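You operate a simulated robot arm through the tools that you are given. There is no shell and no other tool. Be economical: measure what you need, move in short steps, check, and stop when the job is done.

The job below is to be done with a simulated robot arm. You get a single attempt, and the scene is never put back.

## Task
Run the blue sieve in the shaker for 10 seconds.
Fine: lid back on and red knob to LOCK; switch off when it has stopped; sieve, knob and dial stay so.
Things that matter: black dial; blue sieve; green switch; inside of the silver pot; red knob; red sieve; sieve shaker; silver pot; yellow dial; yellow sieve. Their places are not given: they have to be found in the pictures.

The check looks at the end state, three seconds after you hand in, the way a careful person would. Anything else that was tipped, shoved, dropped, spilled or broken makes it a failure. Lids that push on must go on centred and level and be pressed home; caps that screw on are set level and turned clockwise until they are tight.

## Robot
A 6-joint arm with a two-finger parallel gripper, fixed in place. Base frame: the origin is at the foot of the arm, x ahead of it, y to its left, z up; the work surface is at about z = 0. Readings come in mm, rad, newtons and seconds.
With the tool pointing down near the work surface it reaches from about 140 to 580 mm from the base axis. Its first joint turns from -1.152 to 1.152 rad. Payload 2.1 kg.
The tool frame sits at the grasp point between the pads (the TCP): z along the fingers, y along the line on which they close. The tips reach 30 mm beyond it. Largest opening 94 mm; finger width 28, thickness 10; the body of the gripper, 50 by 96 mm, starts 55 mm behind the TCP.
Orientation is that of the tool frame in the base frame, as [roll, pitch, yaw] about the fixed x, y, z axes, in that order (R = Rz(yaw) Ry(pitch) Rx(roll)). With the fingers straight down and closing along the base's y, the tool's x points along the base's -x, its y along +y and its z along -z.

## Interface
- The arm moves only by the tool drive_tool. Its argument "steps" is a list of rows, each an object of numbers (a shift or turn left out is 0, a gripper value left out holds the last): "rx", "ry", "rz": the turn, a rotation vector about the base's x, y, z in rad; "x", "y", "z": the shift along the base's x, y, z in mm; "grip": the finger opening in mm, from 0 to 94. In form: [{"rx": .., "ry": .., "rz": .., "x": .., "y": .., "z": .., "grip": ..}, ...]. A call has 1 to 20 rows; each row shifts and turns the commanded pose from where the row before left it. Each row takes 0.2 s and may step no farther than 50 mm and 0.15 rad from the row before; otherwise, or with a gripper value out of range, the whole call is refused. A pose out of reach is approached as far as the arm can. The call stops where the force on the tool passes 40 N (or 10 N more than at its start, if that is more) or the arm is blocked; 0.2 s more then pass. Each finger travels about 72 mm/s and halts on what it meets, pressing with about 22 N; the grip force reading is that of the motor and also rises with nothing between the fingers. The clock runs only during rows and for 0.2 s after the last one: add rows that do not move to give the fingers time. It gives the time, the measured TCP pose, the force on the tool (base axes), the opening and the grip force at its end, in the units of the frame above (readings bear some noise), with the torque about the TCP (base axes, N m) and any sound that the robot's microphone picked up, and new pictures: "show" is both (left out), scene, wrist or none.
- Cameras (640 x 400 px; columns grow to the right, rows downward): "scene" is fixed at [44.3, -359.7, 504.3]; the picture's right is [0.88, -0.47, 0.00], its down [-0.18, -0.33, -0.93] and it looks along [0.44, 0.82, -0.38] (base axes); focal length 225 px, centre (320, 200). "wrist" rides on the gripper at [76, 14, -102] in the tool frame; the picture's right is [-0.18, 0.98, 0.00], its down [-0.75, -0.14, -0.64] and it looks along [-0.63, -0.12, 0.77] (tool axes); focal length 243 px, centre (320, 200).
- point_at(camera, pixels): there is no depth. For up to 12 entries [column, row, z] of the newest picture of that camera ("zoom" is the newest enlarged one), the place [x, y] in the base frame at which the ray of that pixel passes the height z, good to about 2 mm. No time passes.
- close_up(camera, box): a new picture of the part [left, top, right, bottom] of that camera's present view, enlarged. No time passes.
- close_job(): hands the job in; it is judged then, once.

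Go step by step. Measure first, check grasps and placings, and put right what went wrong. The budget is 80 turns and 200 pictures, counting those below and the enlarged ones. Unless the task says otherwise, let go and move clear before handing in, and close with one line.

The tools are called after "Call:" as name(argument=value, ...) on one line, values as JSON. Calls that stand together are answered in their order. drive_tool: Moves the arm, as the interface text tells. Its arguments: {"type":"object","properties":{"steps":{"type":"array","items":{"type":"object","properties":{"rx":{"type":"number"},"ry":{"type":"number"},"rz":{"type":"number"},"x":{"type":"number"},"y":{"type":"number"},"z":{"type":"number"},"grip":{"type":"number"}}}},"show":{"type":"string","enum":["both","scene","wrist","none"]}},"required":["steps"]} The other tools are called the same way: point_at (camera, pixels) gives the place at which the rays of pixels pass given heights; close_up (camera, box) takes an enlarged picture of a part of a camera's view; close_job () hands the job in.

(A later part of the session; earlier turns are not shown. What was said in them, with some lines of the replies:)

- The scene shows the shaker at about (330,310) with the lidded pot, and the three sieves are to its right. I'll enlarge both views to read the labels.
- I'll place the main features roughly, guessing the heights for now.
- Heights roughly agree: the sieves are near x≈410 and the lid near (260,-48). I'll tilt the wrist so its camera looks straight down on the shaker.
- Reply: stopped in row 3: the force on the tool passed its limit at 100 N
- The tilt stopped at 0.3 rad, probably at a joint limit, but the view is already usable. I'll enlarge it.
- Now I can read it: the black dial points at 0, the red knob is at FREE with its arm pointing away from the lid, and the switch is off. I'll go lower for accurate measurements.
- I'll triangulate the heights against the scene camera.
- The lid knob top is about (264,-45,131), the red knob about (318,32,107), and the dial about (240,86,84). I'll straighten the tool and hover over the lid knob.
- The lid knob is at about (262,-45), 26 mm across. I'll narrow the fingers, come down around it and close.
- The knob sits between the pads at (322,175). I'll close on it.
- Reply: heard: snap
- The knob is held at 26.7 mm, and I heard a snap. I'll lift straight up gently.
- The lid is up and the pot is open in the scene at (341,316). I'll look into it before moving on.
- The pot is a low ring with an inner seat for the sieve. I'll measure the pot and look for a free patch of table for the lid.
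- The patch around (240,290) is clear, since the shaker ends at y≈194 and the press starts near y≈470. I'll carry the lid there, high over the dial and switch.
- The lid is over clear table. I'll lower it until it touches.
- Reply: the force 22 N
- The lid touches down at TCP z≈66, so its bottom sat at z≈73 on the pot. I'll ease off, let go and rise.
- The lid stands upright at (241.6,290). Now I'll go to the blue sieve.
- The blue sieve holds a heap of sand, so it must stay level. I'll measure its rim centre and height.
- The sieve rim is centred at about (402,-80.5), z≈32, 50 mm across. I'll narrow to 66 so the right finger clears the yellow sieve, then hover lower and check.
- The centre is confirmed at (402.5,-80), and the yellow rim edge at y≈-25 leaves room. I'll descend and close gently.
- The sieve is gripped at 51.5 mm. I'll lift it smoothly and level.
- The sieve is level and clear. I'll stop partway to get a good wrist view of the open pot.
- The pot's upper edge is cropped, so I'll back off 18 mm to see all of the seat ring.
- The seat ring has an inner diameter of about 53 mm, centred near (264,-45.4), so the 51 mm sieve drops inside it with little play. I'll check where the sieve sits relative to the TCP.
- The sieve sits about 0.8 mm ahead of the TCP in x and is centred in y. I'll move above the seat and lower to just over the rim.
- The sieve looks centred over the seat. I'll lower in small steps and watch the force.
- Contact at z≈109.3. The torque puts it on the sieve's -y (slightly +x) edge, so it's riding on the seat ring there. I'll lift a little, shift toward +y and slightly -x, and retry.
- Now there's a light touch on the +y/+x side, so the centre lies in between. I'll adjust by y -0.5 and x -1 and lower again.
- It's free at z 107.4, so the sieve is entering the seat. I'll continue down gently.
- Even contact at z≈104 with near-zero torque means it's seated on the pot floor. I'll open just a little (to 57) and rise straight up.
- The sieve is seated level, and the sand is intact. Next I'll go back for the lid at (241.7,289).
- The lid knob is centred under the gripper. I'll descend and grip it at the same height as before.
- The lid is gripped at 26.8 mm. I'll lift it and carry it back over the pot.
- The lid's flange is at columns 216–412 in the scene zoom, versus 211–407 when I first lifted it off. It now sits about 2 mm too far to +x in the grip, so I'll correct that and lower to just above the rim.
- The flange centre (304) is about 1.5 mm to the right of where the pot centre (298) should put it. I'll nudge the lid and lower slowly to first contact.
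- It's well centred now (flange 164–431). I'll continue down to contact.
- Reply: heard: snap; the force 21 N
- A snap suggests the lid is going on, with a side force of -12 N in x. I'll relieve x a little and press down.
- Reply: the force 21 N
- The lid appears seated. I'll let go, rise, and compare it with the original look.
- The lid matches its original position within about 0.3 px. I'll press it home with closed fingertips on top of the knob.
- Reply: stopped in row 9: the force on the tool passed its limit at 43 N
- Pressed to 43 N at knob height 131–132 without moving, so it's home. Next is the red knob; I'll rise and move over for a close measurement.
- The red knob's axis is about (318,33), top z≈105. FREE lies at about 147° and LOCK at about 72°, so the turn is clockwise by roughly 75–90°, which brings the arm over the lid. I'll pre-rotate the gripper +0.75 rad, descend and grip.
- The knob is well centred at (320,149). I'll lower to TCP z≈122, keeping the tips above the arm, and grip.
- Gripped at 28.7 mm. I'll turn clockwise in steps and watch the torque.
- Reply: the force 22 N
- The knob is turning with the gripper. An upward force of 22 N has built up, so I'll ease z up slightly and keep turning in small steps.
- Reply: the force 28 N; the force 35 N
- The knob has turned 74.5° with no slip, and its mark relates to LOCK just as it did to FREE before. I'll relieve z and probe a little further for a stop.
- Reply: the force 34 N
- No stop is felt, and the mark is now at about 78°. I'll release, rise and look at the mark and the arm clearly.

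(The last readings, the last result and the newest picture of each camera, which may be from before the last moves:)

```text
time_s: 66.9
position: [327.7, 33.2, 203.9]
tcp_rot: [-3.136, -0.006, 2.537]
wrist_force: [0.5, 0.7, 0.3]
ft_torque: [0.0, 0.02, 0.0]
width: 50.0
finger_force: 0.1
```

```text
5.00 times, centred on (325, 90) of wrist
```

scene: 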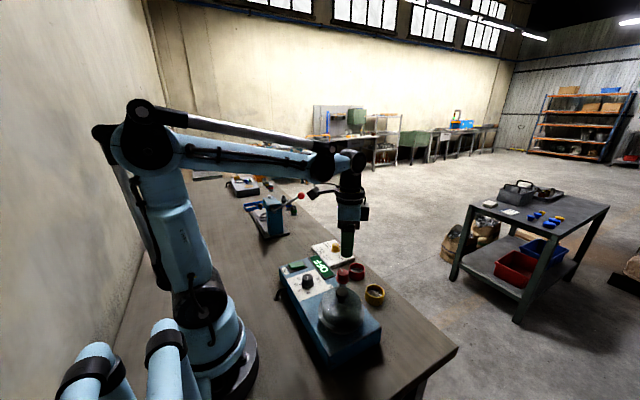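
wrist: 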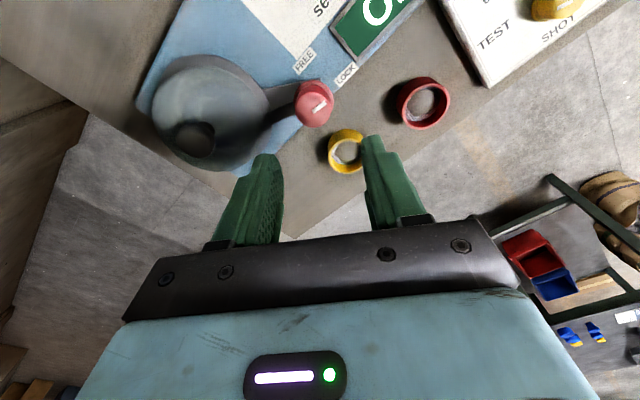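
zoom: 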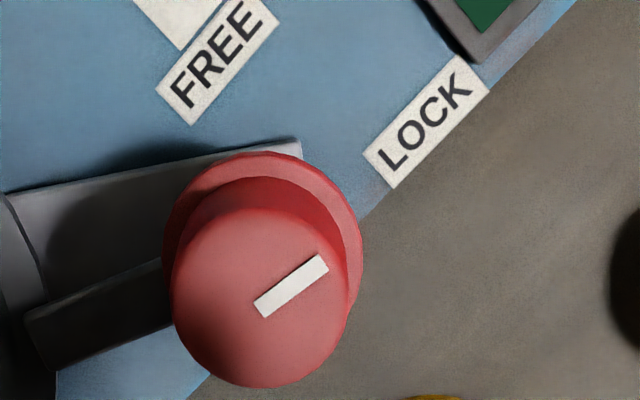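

Call:
point_at(camera="zoom", pixels=[[260, 309, 106], [323, 263, 106], [35, 343, 82], [165, 300, 82], [262, 300, 106], [262, 250, 84], [20, 260, 60], [300, 145, 60]])

Call:
point_at(camera="scene", pixels=[[340.94, 268.8, 106], [342.7, 272.06, 106], [342.7, 273.2, 106]])

```text
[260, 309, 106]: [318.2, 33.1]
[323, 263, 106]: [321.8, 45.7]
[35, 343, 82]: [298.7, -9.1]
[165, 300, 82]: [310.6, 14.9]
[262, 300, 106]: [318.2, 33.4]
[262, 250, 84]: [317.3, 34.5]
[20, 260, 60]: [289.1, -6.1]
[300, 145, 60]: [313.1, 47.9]
```

```text
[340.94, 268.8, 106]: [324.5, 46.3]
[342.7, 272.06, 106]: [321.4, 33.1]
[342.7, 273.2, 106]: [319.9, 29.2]
```

The mark reads about 75° from both cameras and the LOCK label sits at about 72°, with the arm tip over the lid flange, so the knob is at LOCK. Next I'll turn the gripper back and go look at the black dial.

Call:
drive_tool(steps=[{"rz": 0.15, "x": -10, "y": 10}, {"rz": 0.15, "x": -15, "y": 12}, {"rz": 0.15, "x": -20, "y": 15}, {"rz": 0.15, "x": -20, "y": 15}, {"x": -15, "z": -10}, {}])

Call:
close_up(camera="wrist", box=[260, 60, 400, 170])

Call:
close_up(camera="scene", box=[285, 260, 335, 300])

```text
time_s: 68.3
position: [247.8, 85.0, 192.3]
tcp_rot: [-3.138, -0.005, 3.138]
wrist_force: [0.8, -0.4, 0.0]
ft_torque: [-0.02, 0.0, -0.02]
width: 49.8
finger_force: 0.1
```

scene: 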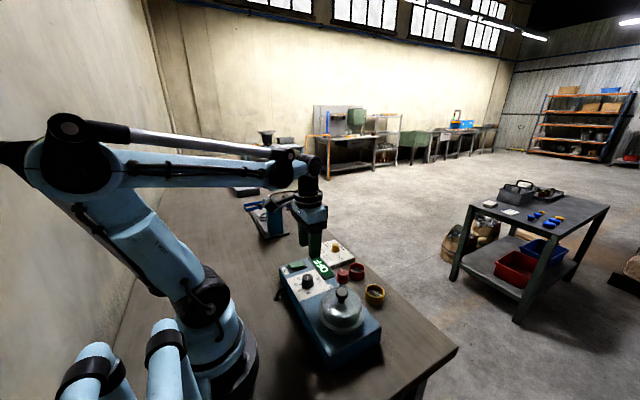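
wrist: 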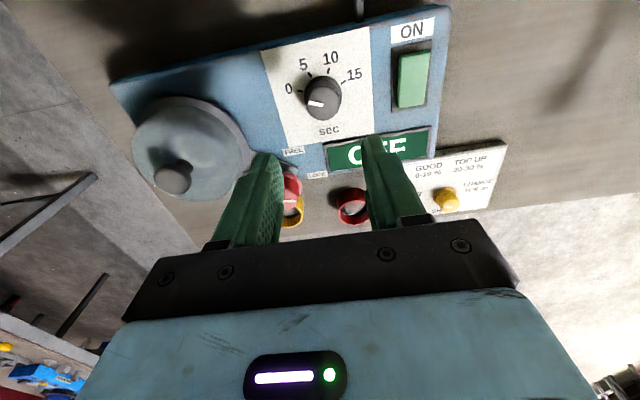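

```text
3.64 times, centred on (330, 115) of wrist
```

zoom: 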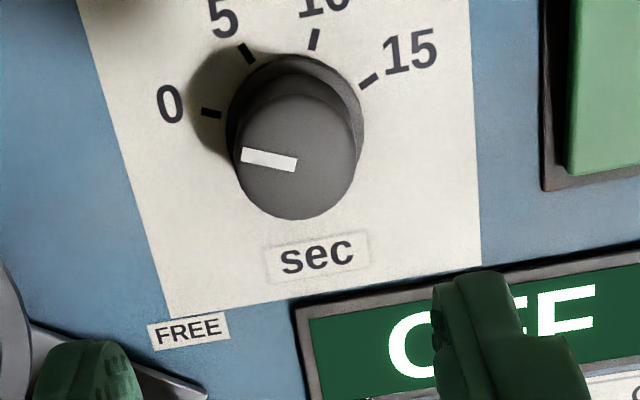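

```text
10.00 times, centred on (310, 280) of scene
```

zoom: 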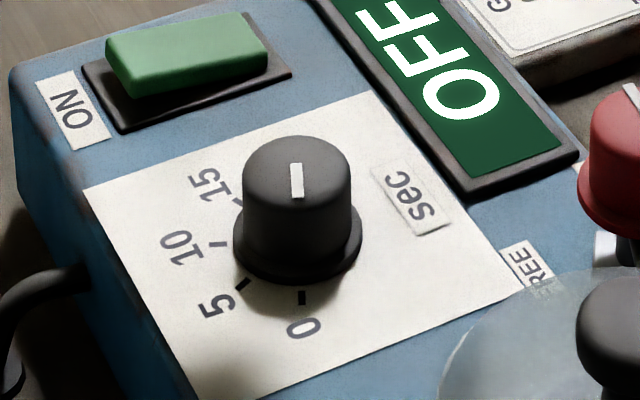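

Call:
point_at(camera="wrist", pixels=[[300.05, 91.1, 56], [309.9, 74.6, 56], [328.35, 70.8, 56], [343.5, 82.3, 56], [323.7, 103.2, 84], [323.1, 94.4, 62], [308.6, 102.6, 84], [323.7, 105.4, 84], [411, 80, 60], [411, 80, 68], [414, 48, 60], [408, 106, 60]])

Call:
point_at(camera="zoom", pixels=[[302, 298, 56], [242, 284, 56], [218, 244, 56], [238, 202, 56], [297, 175, 84], [297, 165, 84], [297, 197, 84], [297, 236, 62]])

```text
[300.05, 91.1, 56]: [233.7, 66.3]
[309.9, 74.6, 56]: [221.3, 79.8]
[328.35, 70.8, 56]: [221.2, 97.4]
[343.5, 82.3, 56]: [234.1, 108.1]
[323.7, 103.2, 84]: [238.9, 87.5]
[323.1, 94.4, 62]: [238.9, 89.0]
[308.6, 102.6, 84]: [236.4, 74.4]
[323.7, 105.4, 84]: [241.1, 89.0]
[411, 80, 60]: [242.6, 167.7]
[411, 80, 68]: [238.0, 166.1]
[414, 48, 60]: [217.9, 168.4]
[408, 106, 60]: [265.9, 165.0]
```

```text
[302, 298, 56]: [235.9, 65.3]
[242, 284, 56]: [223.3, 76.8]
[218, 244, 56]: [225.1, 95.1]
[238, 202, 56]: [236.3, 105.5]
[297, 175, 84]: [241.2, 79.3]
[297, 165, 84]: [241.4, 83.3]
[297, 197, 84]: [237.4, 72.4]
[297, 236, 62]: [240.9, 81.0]
```

Both views agree: the dial axis is about (241,87), the pointer is at 0 (≈249°), and the 10 tick is at ≈154°. That's a clockwise turn of about 94°. I'll pre-rotate +0.8 rad and hover over the dial.

Call:
drive_tool(steps=[{"rz": 0.14, "x": -7, "y": 1.5}, {"rz": 0.14}, {"rz": 0.14}, {"rz": 0.14}, {"rz": 0.14}, {"rz": 0.1, "z": -20}, {"z": -20}, {"z": -15}, {}])

Call:
close_up(camera="wrist", box=[220, 70, 420, 230])

```text
time_s: 70.3
position: [240.9, 87.2, 136.7]
tcp_rot: [-3.137, -0.005, -2.344]
wrist_force: [0.8, -0.3, 0.3]
ft_torque: [0.0, 0.0, -0.01]
width: 50.1
finger_force: 0.1
```

scene: 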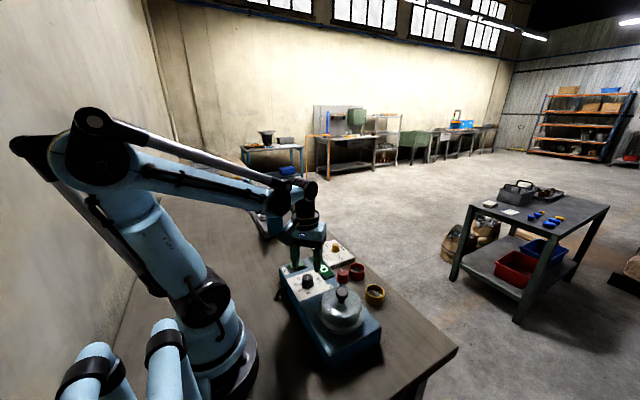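
wrist: 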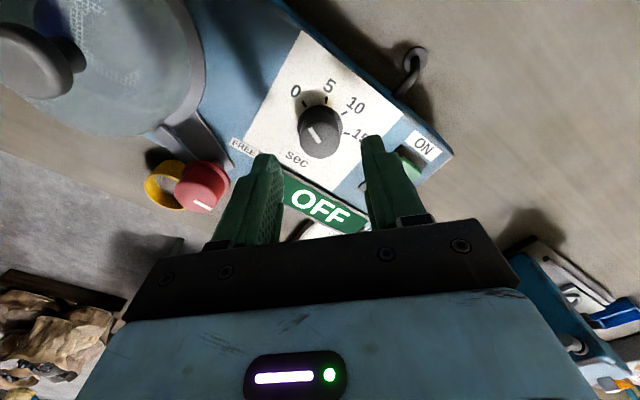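

```text
2.50 times, centred on (320, 150) of wrist
```

zoom: 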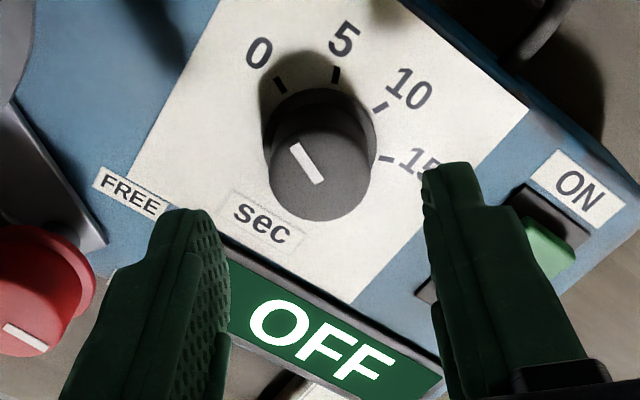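

Call:
point_at(camera="zoom", pixels=[[320, 168, 76], [320, 168, 80], [320, 168, 84], [319, 130, 62], [280, 84, 56], [336, 75, 56], [380, 107, 56], [386, 158, 56]])

Call:
point_at(camera="scene", pixels=[[307.7, 276, 76], [307.7, 276, 80], [307.7, 276, 84]])

```text
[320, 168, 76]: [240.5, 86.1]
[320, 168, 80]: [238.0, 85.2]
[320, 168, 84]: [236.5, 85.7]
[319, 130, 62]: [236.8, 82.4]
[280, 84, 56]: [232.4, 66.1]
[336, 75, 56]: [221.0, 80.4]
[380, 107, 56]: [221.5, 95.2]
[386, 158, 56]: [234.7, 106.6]
```

```text
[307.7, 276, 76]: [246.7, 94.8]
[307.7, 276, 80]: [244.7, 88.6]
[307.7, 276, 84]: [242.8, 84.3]
```

The dial axis is about (240.3,86.6) with its top at z≈81–82. I'll lower to TCP z≈98 and grip.

Call:
drive_tool(steps=[{"z": -15, "x": -0.5, "y": -0.5}, {"z": -12}, {"z": -7}, {"z": -4}, {}, {"grip": 42}, {"grip": 32}, {"grip": 20}, {}], show="wrist")

Call:
close_up(camera="wrist", box=[220, 70, 420, 230])

```text
time_s: 72.3
position: [242.2, 86.3, 99.1]
tcp_rot: [-3.137, -0.006, -2.348]
wrist_force: [5.7, -3.5, -6.8]
ft_torque: [-0.21, -0.11, -0.01]
width: 28.9
finger_force: 45.3
```

wrist: 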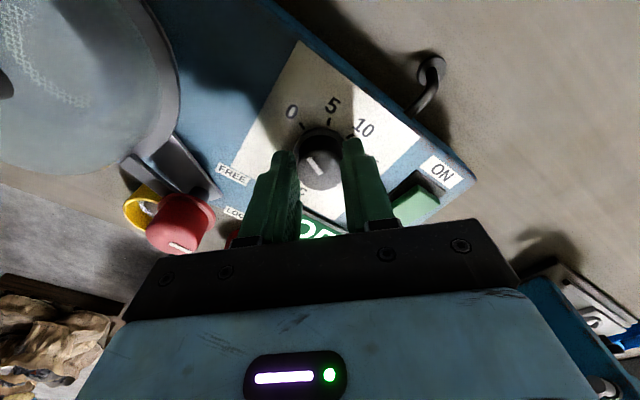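

```text
2.50 times, centred on (320, 150) of wrist
```

zoom: 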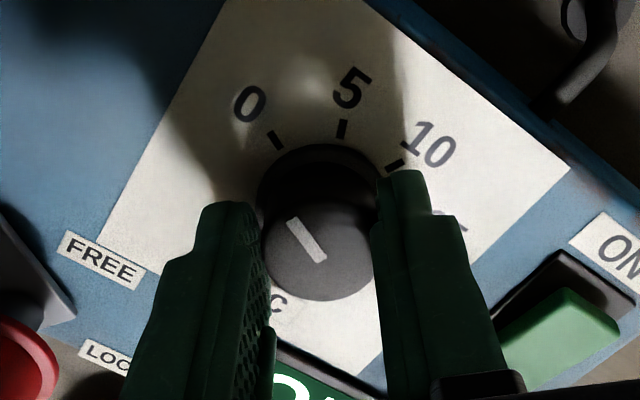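

Gripped. I'll turn clockwise in two halves.

Call:
drive_tool(steps=[{"rz": -0.1}, {"rz": -0.12}, {"rz": -0.12}, {"rz": -0.12}, {"rz": -0.12}, {"rz": -0.12}, {}], show="none")

```text
time_s: 73.9
position: [240.5, 87.3, 98.8]
tcp_rot: [3.135, -0.01, -3.047]
wrist_force: [-18.5, 28.1, 2.4]
ft_torque: [0.68, -0.12, 0.06]
width: 28.5
finger_force: 45.2
```

Side forces (-18,+28 N) show a slight axis offset. I'll follow them by a fraction of a millimetre and continue.

Call:
drive_tool(steps=[{"x": -0.5, "y": 0.8}, {"rz": -0.1}, {"rz": -0.1}, {"rz": -0.1}, {"rz": -0.1}, {}], show="none")

```text
time_s: 75.3
position: [241.1, 88.7, 99.1]
tcp_rot: [3.137, -0.007, 2.836]
wrist_force: [7.0, 27.9, -17.8]
ft_torque: [0.95, 0.09, 0.08]
width: 28.4
finger_force: 45.1
```

Call:
drive_tool(steps=[{"x": 0.2, "y": 0.8, "z": -0.4}, {"rz": -0.1}, {"rz": -0.1}, {"rz": -0.1}, {"rz": -0.05}, {}], show="wrist")

Call:
close_up(camera="wrist", box=[220, 70, 420, 230])

```text
time_s: 76.7
position: [241.2, 90.0, 98.2]
tcp_rot: [3.14, -0.01, 2.484]
wrist_force: [7.3, 26.2, 31.8]
ft_torque: [0.98, -0.13, 0.07]
width: 28.7
finger_force: 44.7
```

wrist: 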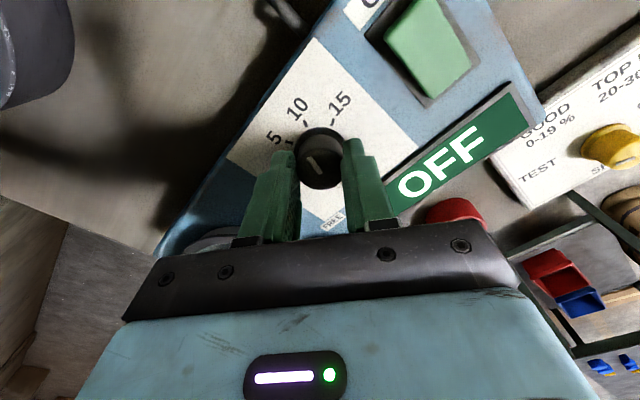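

```text
2.50 times, centred on (320, 150) of wrist
```

zoom: 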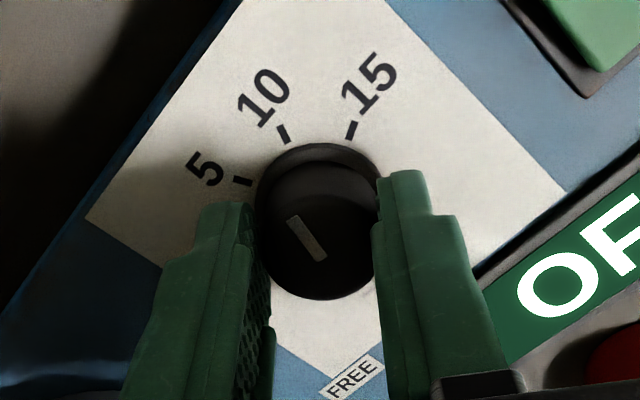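

The dial has turned 83°, and the 10 tick is about 11° short of the spot the 0 tick had at the start. I'll ease the forces and finish the turn.

Call:
drive_tool(steps=[{"y": 0.5, "z": 0.7}, {"rz": -0.1}, {"rz": -0.09}, {}], show="wrist")

Call:
close_up(camera="wrist", box=[220, 70, 420, 230])

```text
time_s: 77.7
position: [240.6, 90.4, 99.4]
tcp_rot: [3.135, -0.007, 2.294]
wrist_force: [18.3, 30.5, -25.2]
ft_torque: [0.73, -0.47, 0.09]
width: 28.5
finger_force: 45.1
```

wrist: 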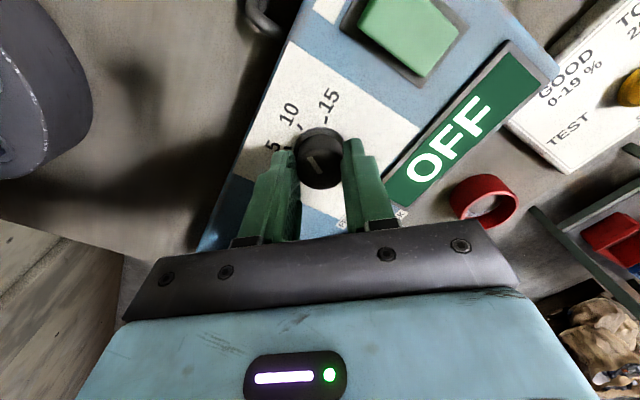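

```text
2.50 times, centred on (320, 150) of wrist
```

zoom: 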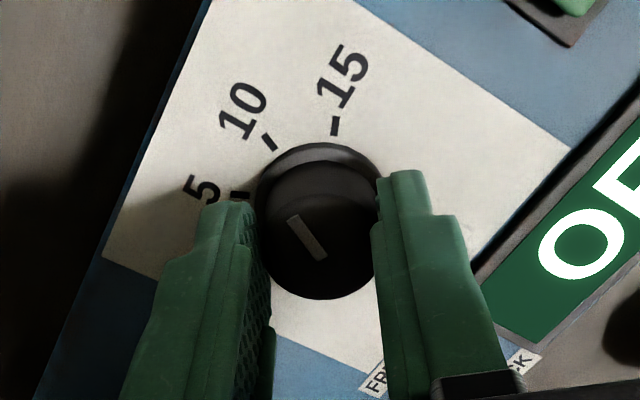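

The 10 tick is now at (268,141), matching the 0 tick's original spot at (273,139). I'll release and check from above.

Call:
drive_tool(steps=[{"z": -0.3, "y": 0.3}, {"grip": 38}, {"grip": 48}, {}, {"z": 15}, {"z": 25}, {"z": 30, "rz": 0.13}, {"z": 20, "rz": 0.15}, {"rz": 0.15}, {"rz": 0.15}, {"rz": 0.15}, {"rz": 0.12}, {}])

Call:
close_up(camera="wrist", box=[270, 50, 390, 150])

Call:
close_up(camera="scene", box=[285, 260, 335, 300])

```text
time_s: 80.5
position: [240.3, 87.2, 188.9]
tcp_rot: [-3.138, -0.006, -3.134]
wrist_force: [-0.2, 0.0, -1.4]
ft_torque: [0.01, -0.01, 0.04]
width: 48.1
finger_force: 0.1
```

scene: 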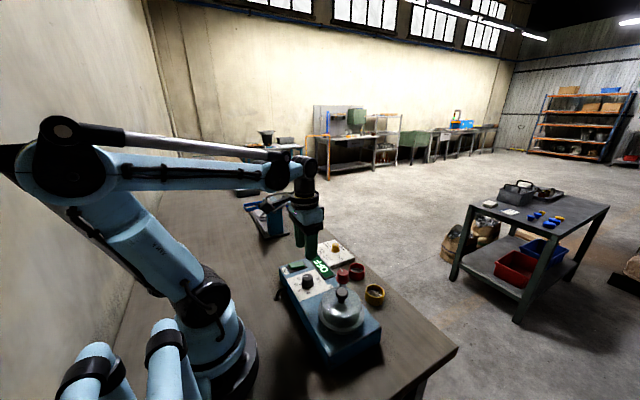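
wrist: 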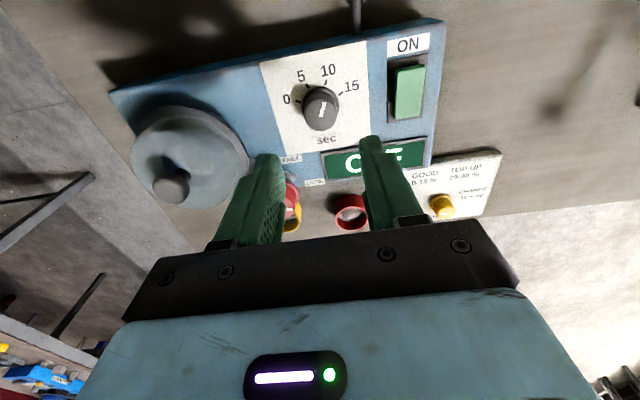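

```text
4.00 times, centred on (330, 100) of wrist
```

zoom: 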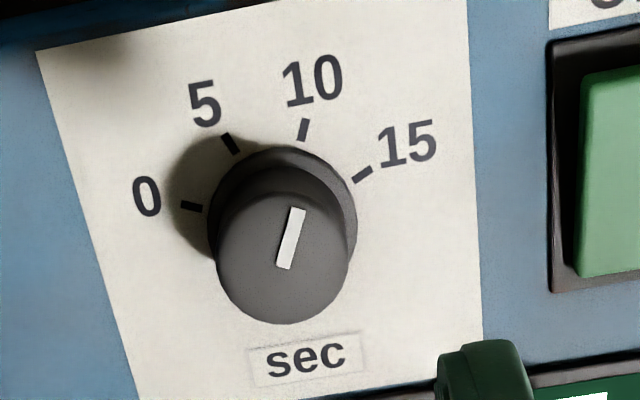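

```text
10.00 times, centred on (310, 280) of scene
```

zoom: 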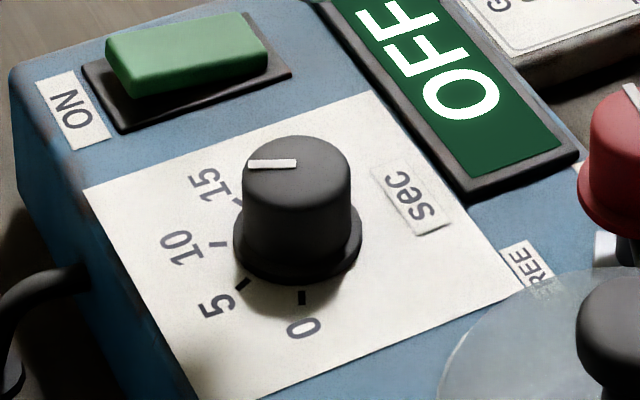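

The mark is parallel to the 10 tick in both views, and the machine hasn't shifted. Now the rocker switch: its ON end (toward -x) is the raised one, so I'll measure it.

Call:
close_up(camera="wrist", box=[370, 30, 450, 150])

Call:
close_up(camera="scene", box=[280, 255, 315, 277])

```text
3.33 times, centred on (410, 90) of wrist
```

zoom: 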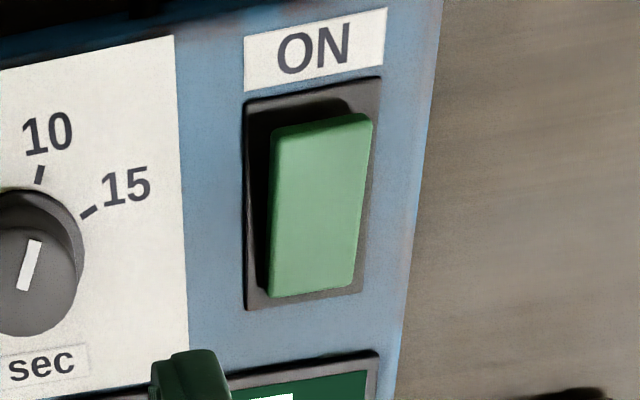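

```text
16.00 times, centred on (298, 266) of scene
```

zoom: 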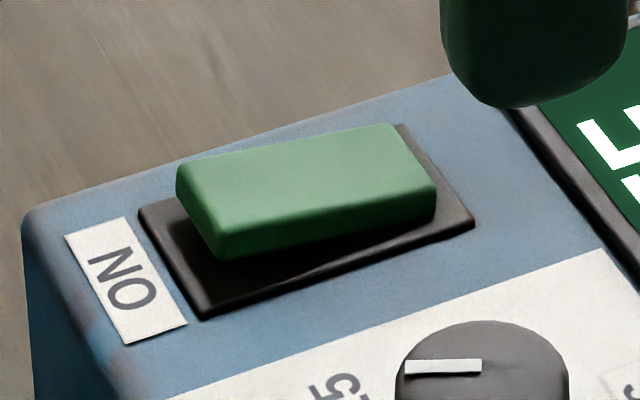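

Call:
point_at(camera="wrist", pixels=[[410, 66.6, 65], [410, 66.6, 72], [410, 66.6, 80], [407.6, 118.5, 60], [407.6, 118.5, 66], [396.5, 70, 70], [426, 65, 70]])

Call:
point_at(camera="scene", pixels=[[290.5, 266.6, 65], [290.5, 266.6, 72], [290.5, 266.6, 80], [303.9, 263.2, 60], [303.9, 263.2, 66]])

```text
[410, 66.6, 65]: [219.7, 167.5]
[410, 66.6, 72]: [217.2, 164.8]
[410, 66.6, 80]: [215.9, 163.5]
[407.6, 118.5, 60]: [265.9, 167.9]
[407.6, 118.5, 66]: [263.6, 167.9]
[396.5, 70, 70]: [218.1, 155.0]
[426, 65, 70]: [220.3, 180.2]
```

```text
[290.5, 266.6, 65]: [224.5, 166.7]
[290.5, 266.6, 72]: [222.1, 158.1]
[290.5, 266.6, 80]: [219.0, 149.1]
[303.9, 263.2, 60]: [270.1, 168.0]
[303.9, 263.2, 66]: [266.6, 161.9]
```

The rocker's ON end is at (220,166), z≈67, and its OFF end at (266,166). I'll close the fingers and hover over a point just inside the ON end.

Call:
drive_tool(steps=[{"x": -3, "y": 39, "grip": 0}, {"x": -10, "y": 40.3, "grip": 0}, {"grip": 0}, {"z": -30}, {"z": -30}, {"z": -17}, {}])

Call:
close_up(camera="scene", box=[270, 240, 330, 290])

```text
time_s: 82.1
position: [228.4, 168.4, 112.9]
tcp_rot: [-3.137, -0.005, -3.137]
wrist_force: [1.3, -0.2, -0.7]
ft_torque: [-0.01, 0.03, 0.01]
width: 0.0
finger_force: 22.3
```

scene: 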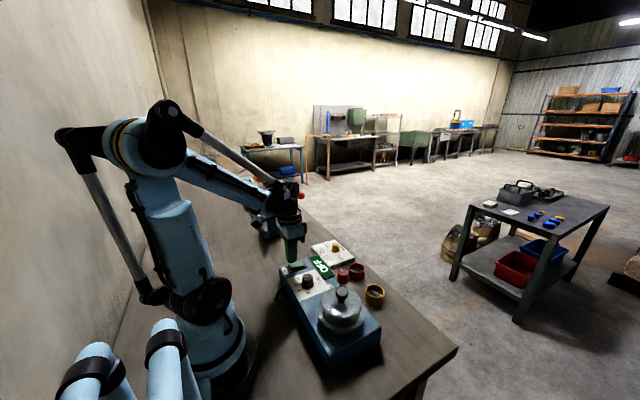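
wrist: 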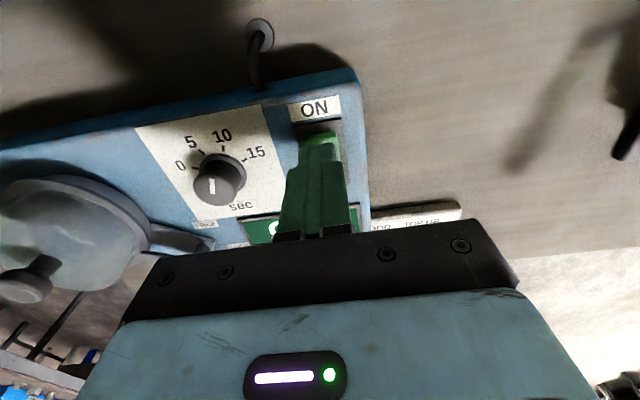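

```text
8.00 times, centred on (300, 265) of scene
```

zoom: 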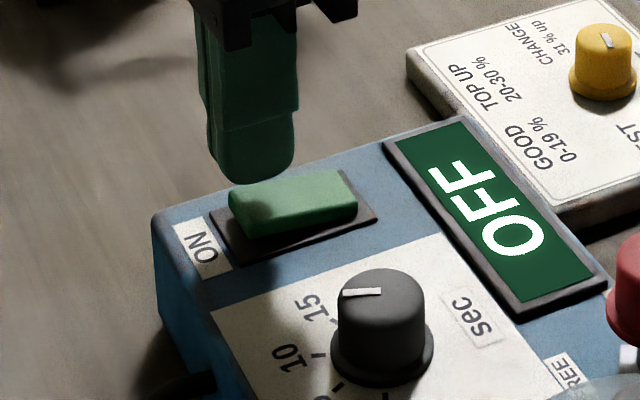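

The fingertip is over the ON end. I'll press down gradually.

Call:
drive_tool(steps=[{"y": -1.5, "x": -2, "z": -6}, {"z": -5}, {"z": -3}, {"z": -2}, {"z": -2}, {"z": -2}], show="scene")

```text
time_s: 83.3
position: [225.6, 166.6, 95.4]
tcp_rot: [-3.139, -0.009, -3.138]
wrist_force: [-0.9, 0.2, 8.7]
ft_torque: [0.02, -0.1, 0.0]
width: 0.0
finger_force: 21.7
stopped in row 6: the force on the tool passed its limit at 56 N (the readings are from after the stop); the commanded pose is now the measured one
```

scene: 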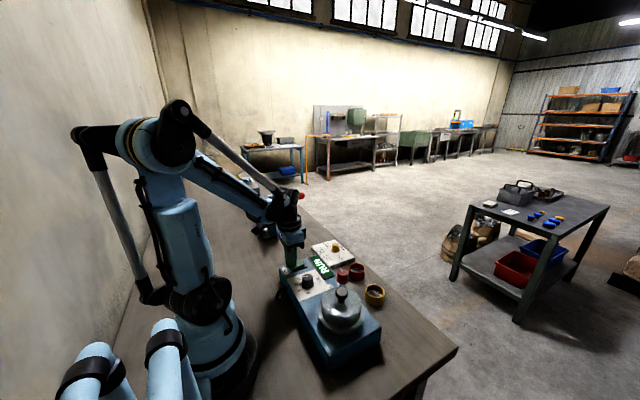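

The display has changed, it seems to RUN. I'll rise straight up and look.

Call:
drive_tool(steps=[{"z": 15}, {"z": 25}, {}], show="scene")

Call:
close_up(camera="scene", box=[280, 240, 380, 340])

```text
time_s: 84.1
position: [224.3, 164.7, 135.9]
tcp_rot: [-3.138, -0.007, -3.136]
wrist_force: [-0.3, -0.4, 0.3]
ft_torque: [0.02, -0.01, 0.0]
width: 0.0
finger_force: 21.8
```

scene: 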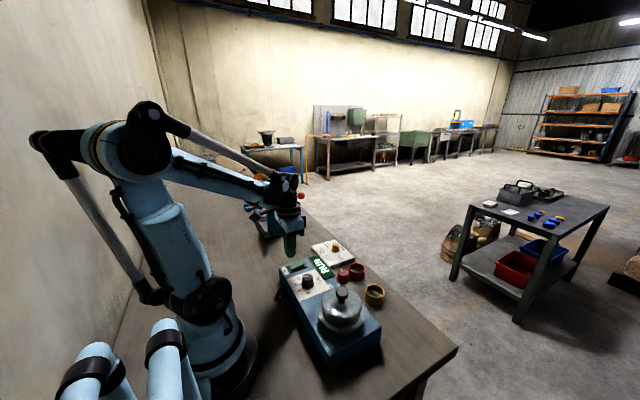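

```text
4.00 times, centred on (330, 290) of scene
5 turns are left
```

zoom: 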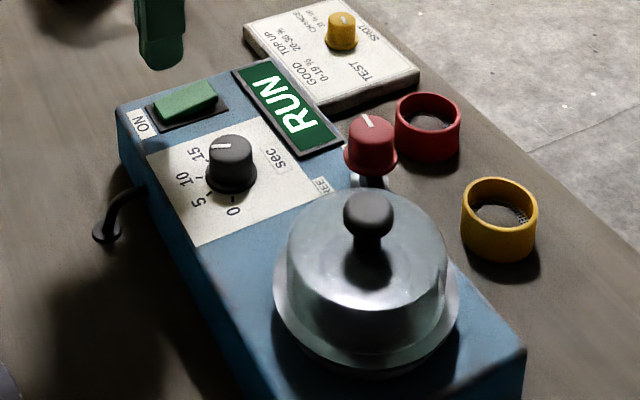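

The display reads RUN, and few turns are left. I'll move above the switch's OFF end, keep clear, and wait out the run.

Call:
drive_tool(steps=[{"x": 17.4}, {"x": 17.4}, {"z": -13}, {"z": -9}, {}, {}, {}, {}, {}, {}, {}, {}, {}, {}, {}, {}, {}, {}, {}, {}], show="scene")

Call:
drive_tool(steps=[{}, {}, {}, {}, {}, {}, {}, {}, {}, {}, {}, {}, {}, {}, {}, {}, {}, {}, {}, {}], show="scene")

Call:
close_up(camera="scene", box=[270, 240, 350, 310])

```text
time_s: 88.3
position: [260.7, 165.3, 112.3]
tcp_rot: [-3.137, -0.01, -3.137]
wrist_force: [0.1, 0.0, 0.1]
ft_torque: [-0.01, 0.01, -0.01]
width: 0.0
finger_force: 22.5
```

scene: 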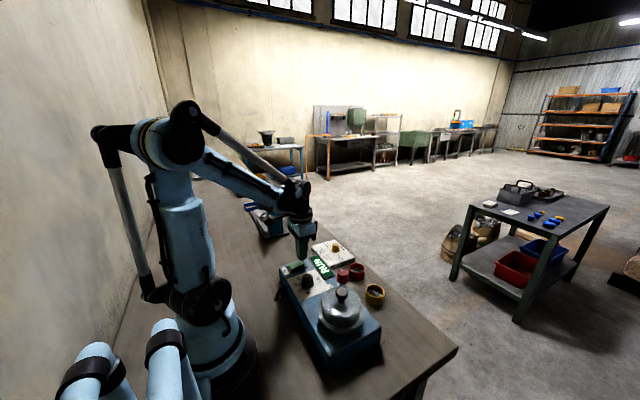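

```text
time_s: 92.5
position: [260.7, 164.6, 112.7]
tcp_rot: [-3.135, -0.008, -3.137]
wrist_force: [-0.2, 0.1, 0.1]
ft_torque: [0.01, 0.0, -0.02]
width: 0.4
finger_force: 21.9
```

scene: 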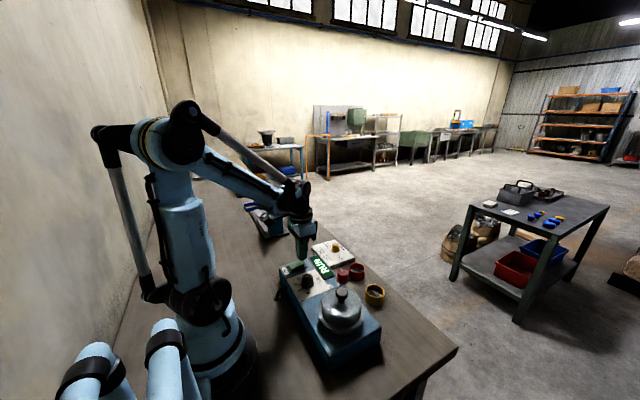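

```text
5.71 times, centred on (310, 275) of scene
4 turns are left
```

zoom: 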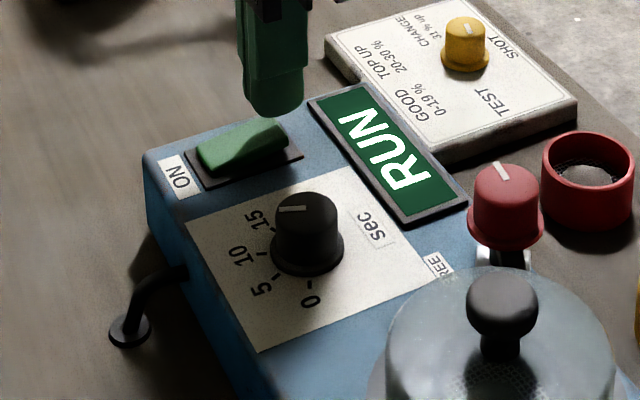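

It's still RUN at 92.5 s and the rocker is tilted to ON. I'll wait about 3 s more and confirm it has stopped.

Call:
drive_tool(steps=[{}, {}, {}, {}, {}, {}, {}, {}, {}, {}, {}, {}, {}, {}, {}, {}], show="scene")

Call:
close_up(camera="scene", box=[270, 240, 350, 310])

```text
time_s: 95.9
position: [260.0, 165.4, 112.0]
tcp_rot: [-3.137, -0.009, -3.136]
wrist_force: [1.6, -0.2, 0.0]
ft_torque: [0.03, -0.01, 0.04]
width: 0.0
finger_force: 21.8
```

scene: 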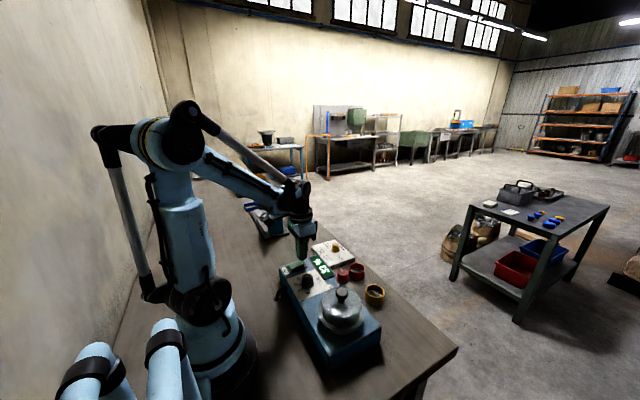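

```text
5.71 times, centred on (310, 275) of scene
3 turns are left
```

zoom: 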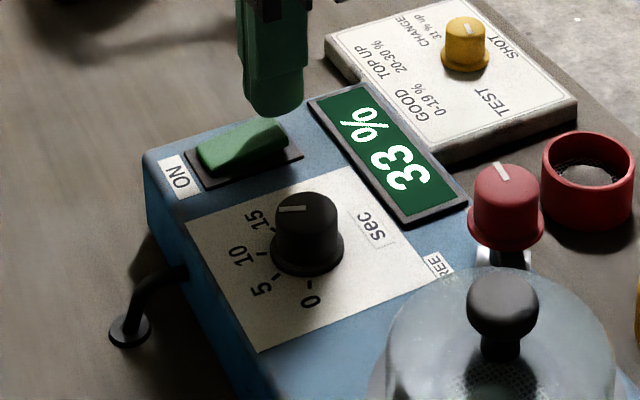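

The display shows 33 %, so the run has finished. I'll press the OFF end, then rise and check.

Call:
drive_tool(steps=[{"y": 1, "z": -6}, {"z": -4}, {"z": -3}, {"z": -2}, {"z": -2}, {"z": -2}, {"z": -1}], show="scene")

Call:
drive_tool(steps=[{"z": 15}, {"z": 30}, {"z": 40}, {"z": 20}, {}], show="scene")

Call:
close_up(camera="scene", box=[280, 240, 380, 340])

```text
time_s: 97.3
position: [260.7, 168.4, 95.3]
tcp_rot: [-3.134, -0.01, -3.136]
wrist_force: [-0.7, 0.5, 6.0]
ft_torque: [0.0, 0.1, 0.01]
width: 0.0
finger_force: 22.1
stopped in row 7: the force on the tool passed its limit at 50 N (the readings are from after the stop); the commanded pose is now the measured one
```

scene: 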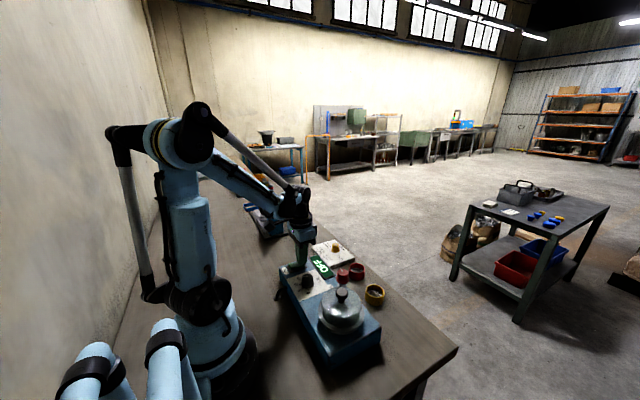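

```text
time_s: 98.5
position: [258.1, 167.0, 199.3]
tcp_rot: [-3.138, -0.01, -3.136]
wrist_force: [0.5, -0.5, -0.2]
ft_torque: [-0.03, -0.03, 0.02]
width: 0.1
finger_force: 22.2
```

scene: 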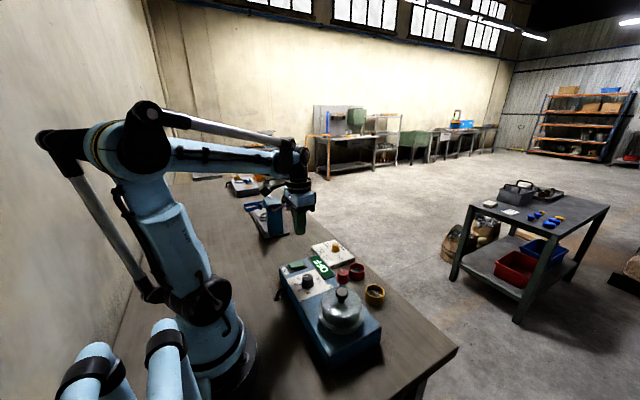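

```text
4.00 times, centred on (330, 290) of scene
2 turns are left
```

zoom: 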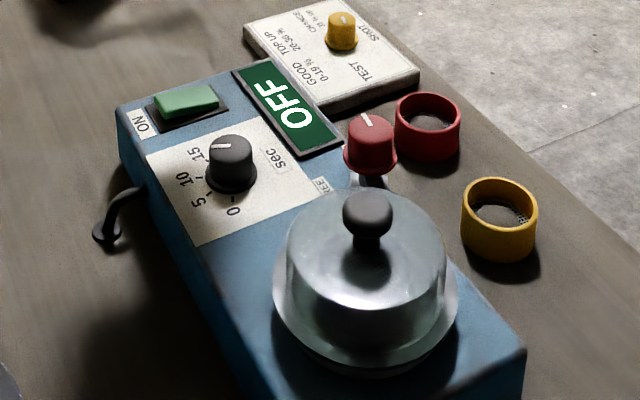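

The display reads OFF, the lid is on, the red knob is at LOCK, the dial is at 10, and the arm is clear, so I'm handing in.

Call:
close_job()

```text
The job is handed in.
```

The blue sieve ran in the shaker with the dial at 10 and the run finished by itself, showing 33 %; the shaker is now switched off, with the sieve inside, the lid on, the red knob at LOCK and the black dial still at 10.
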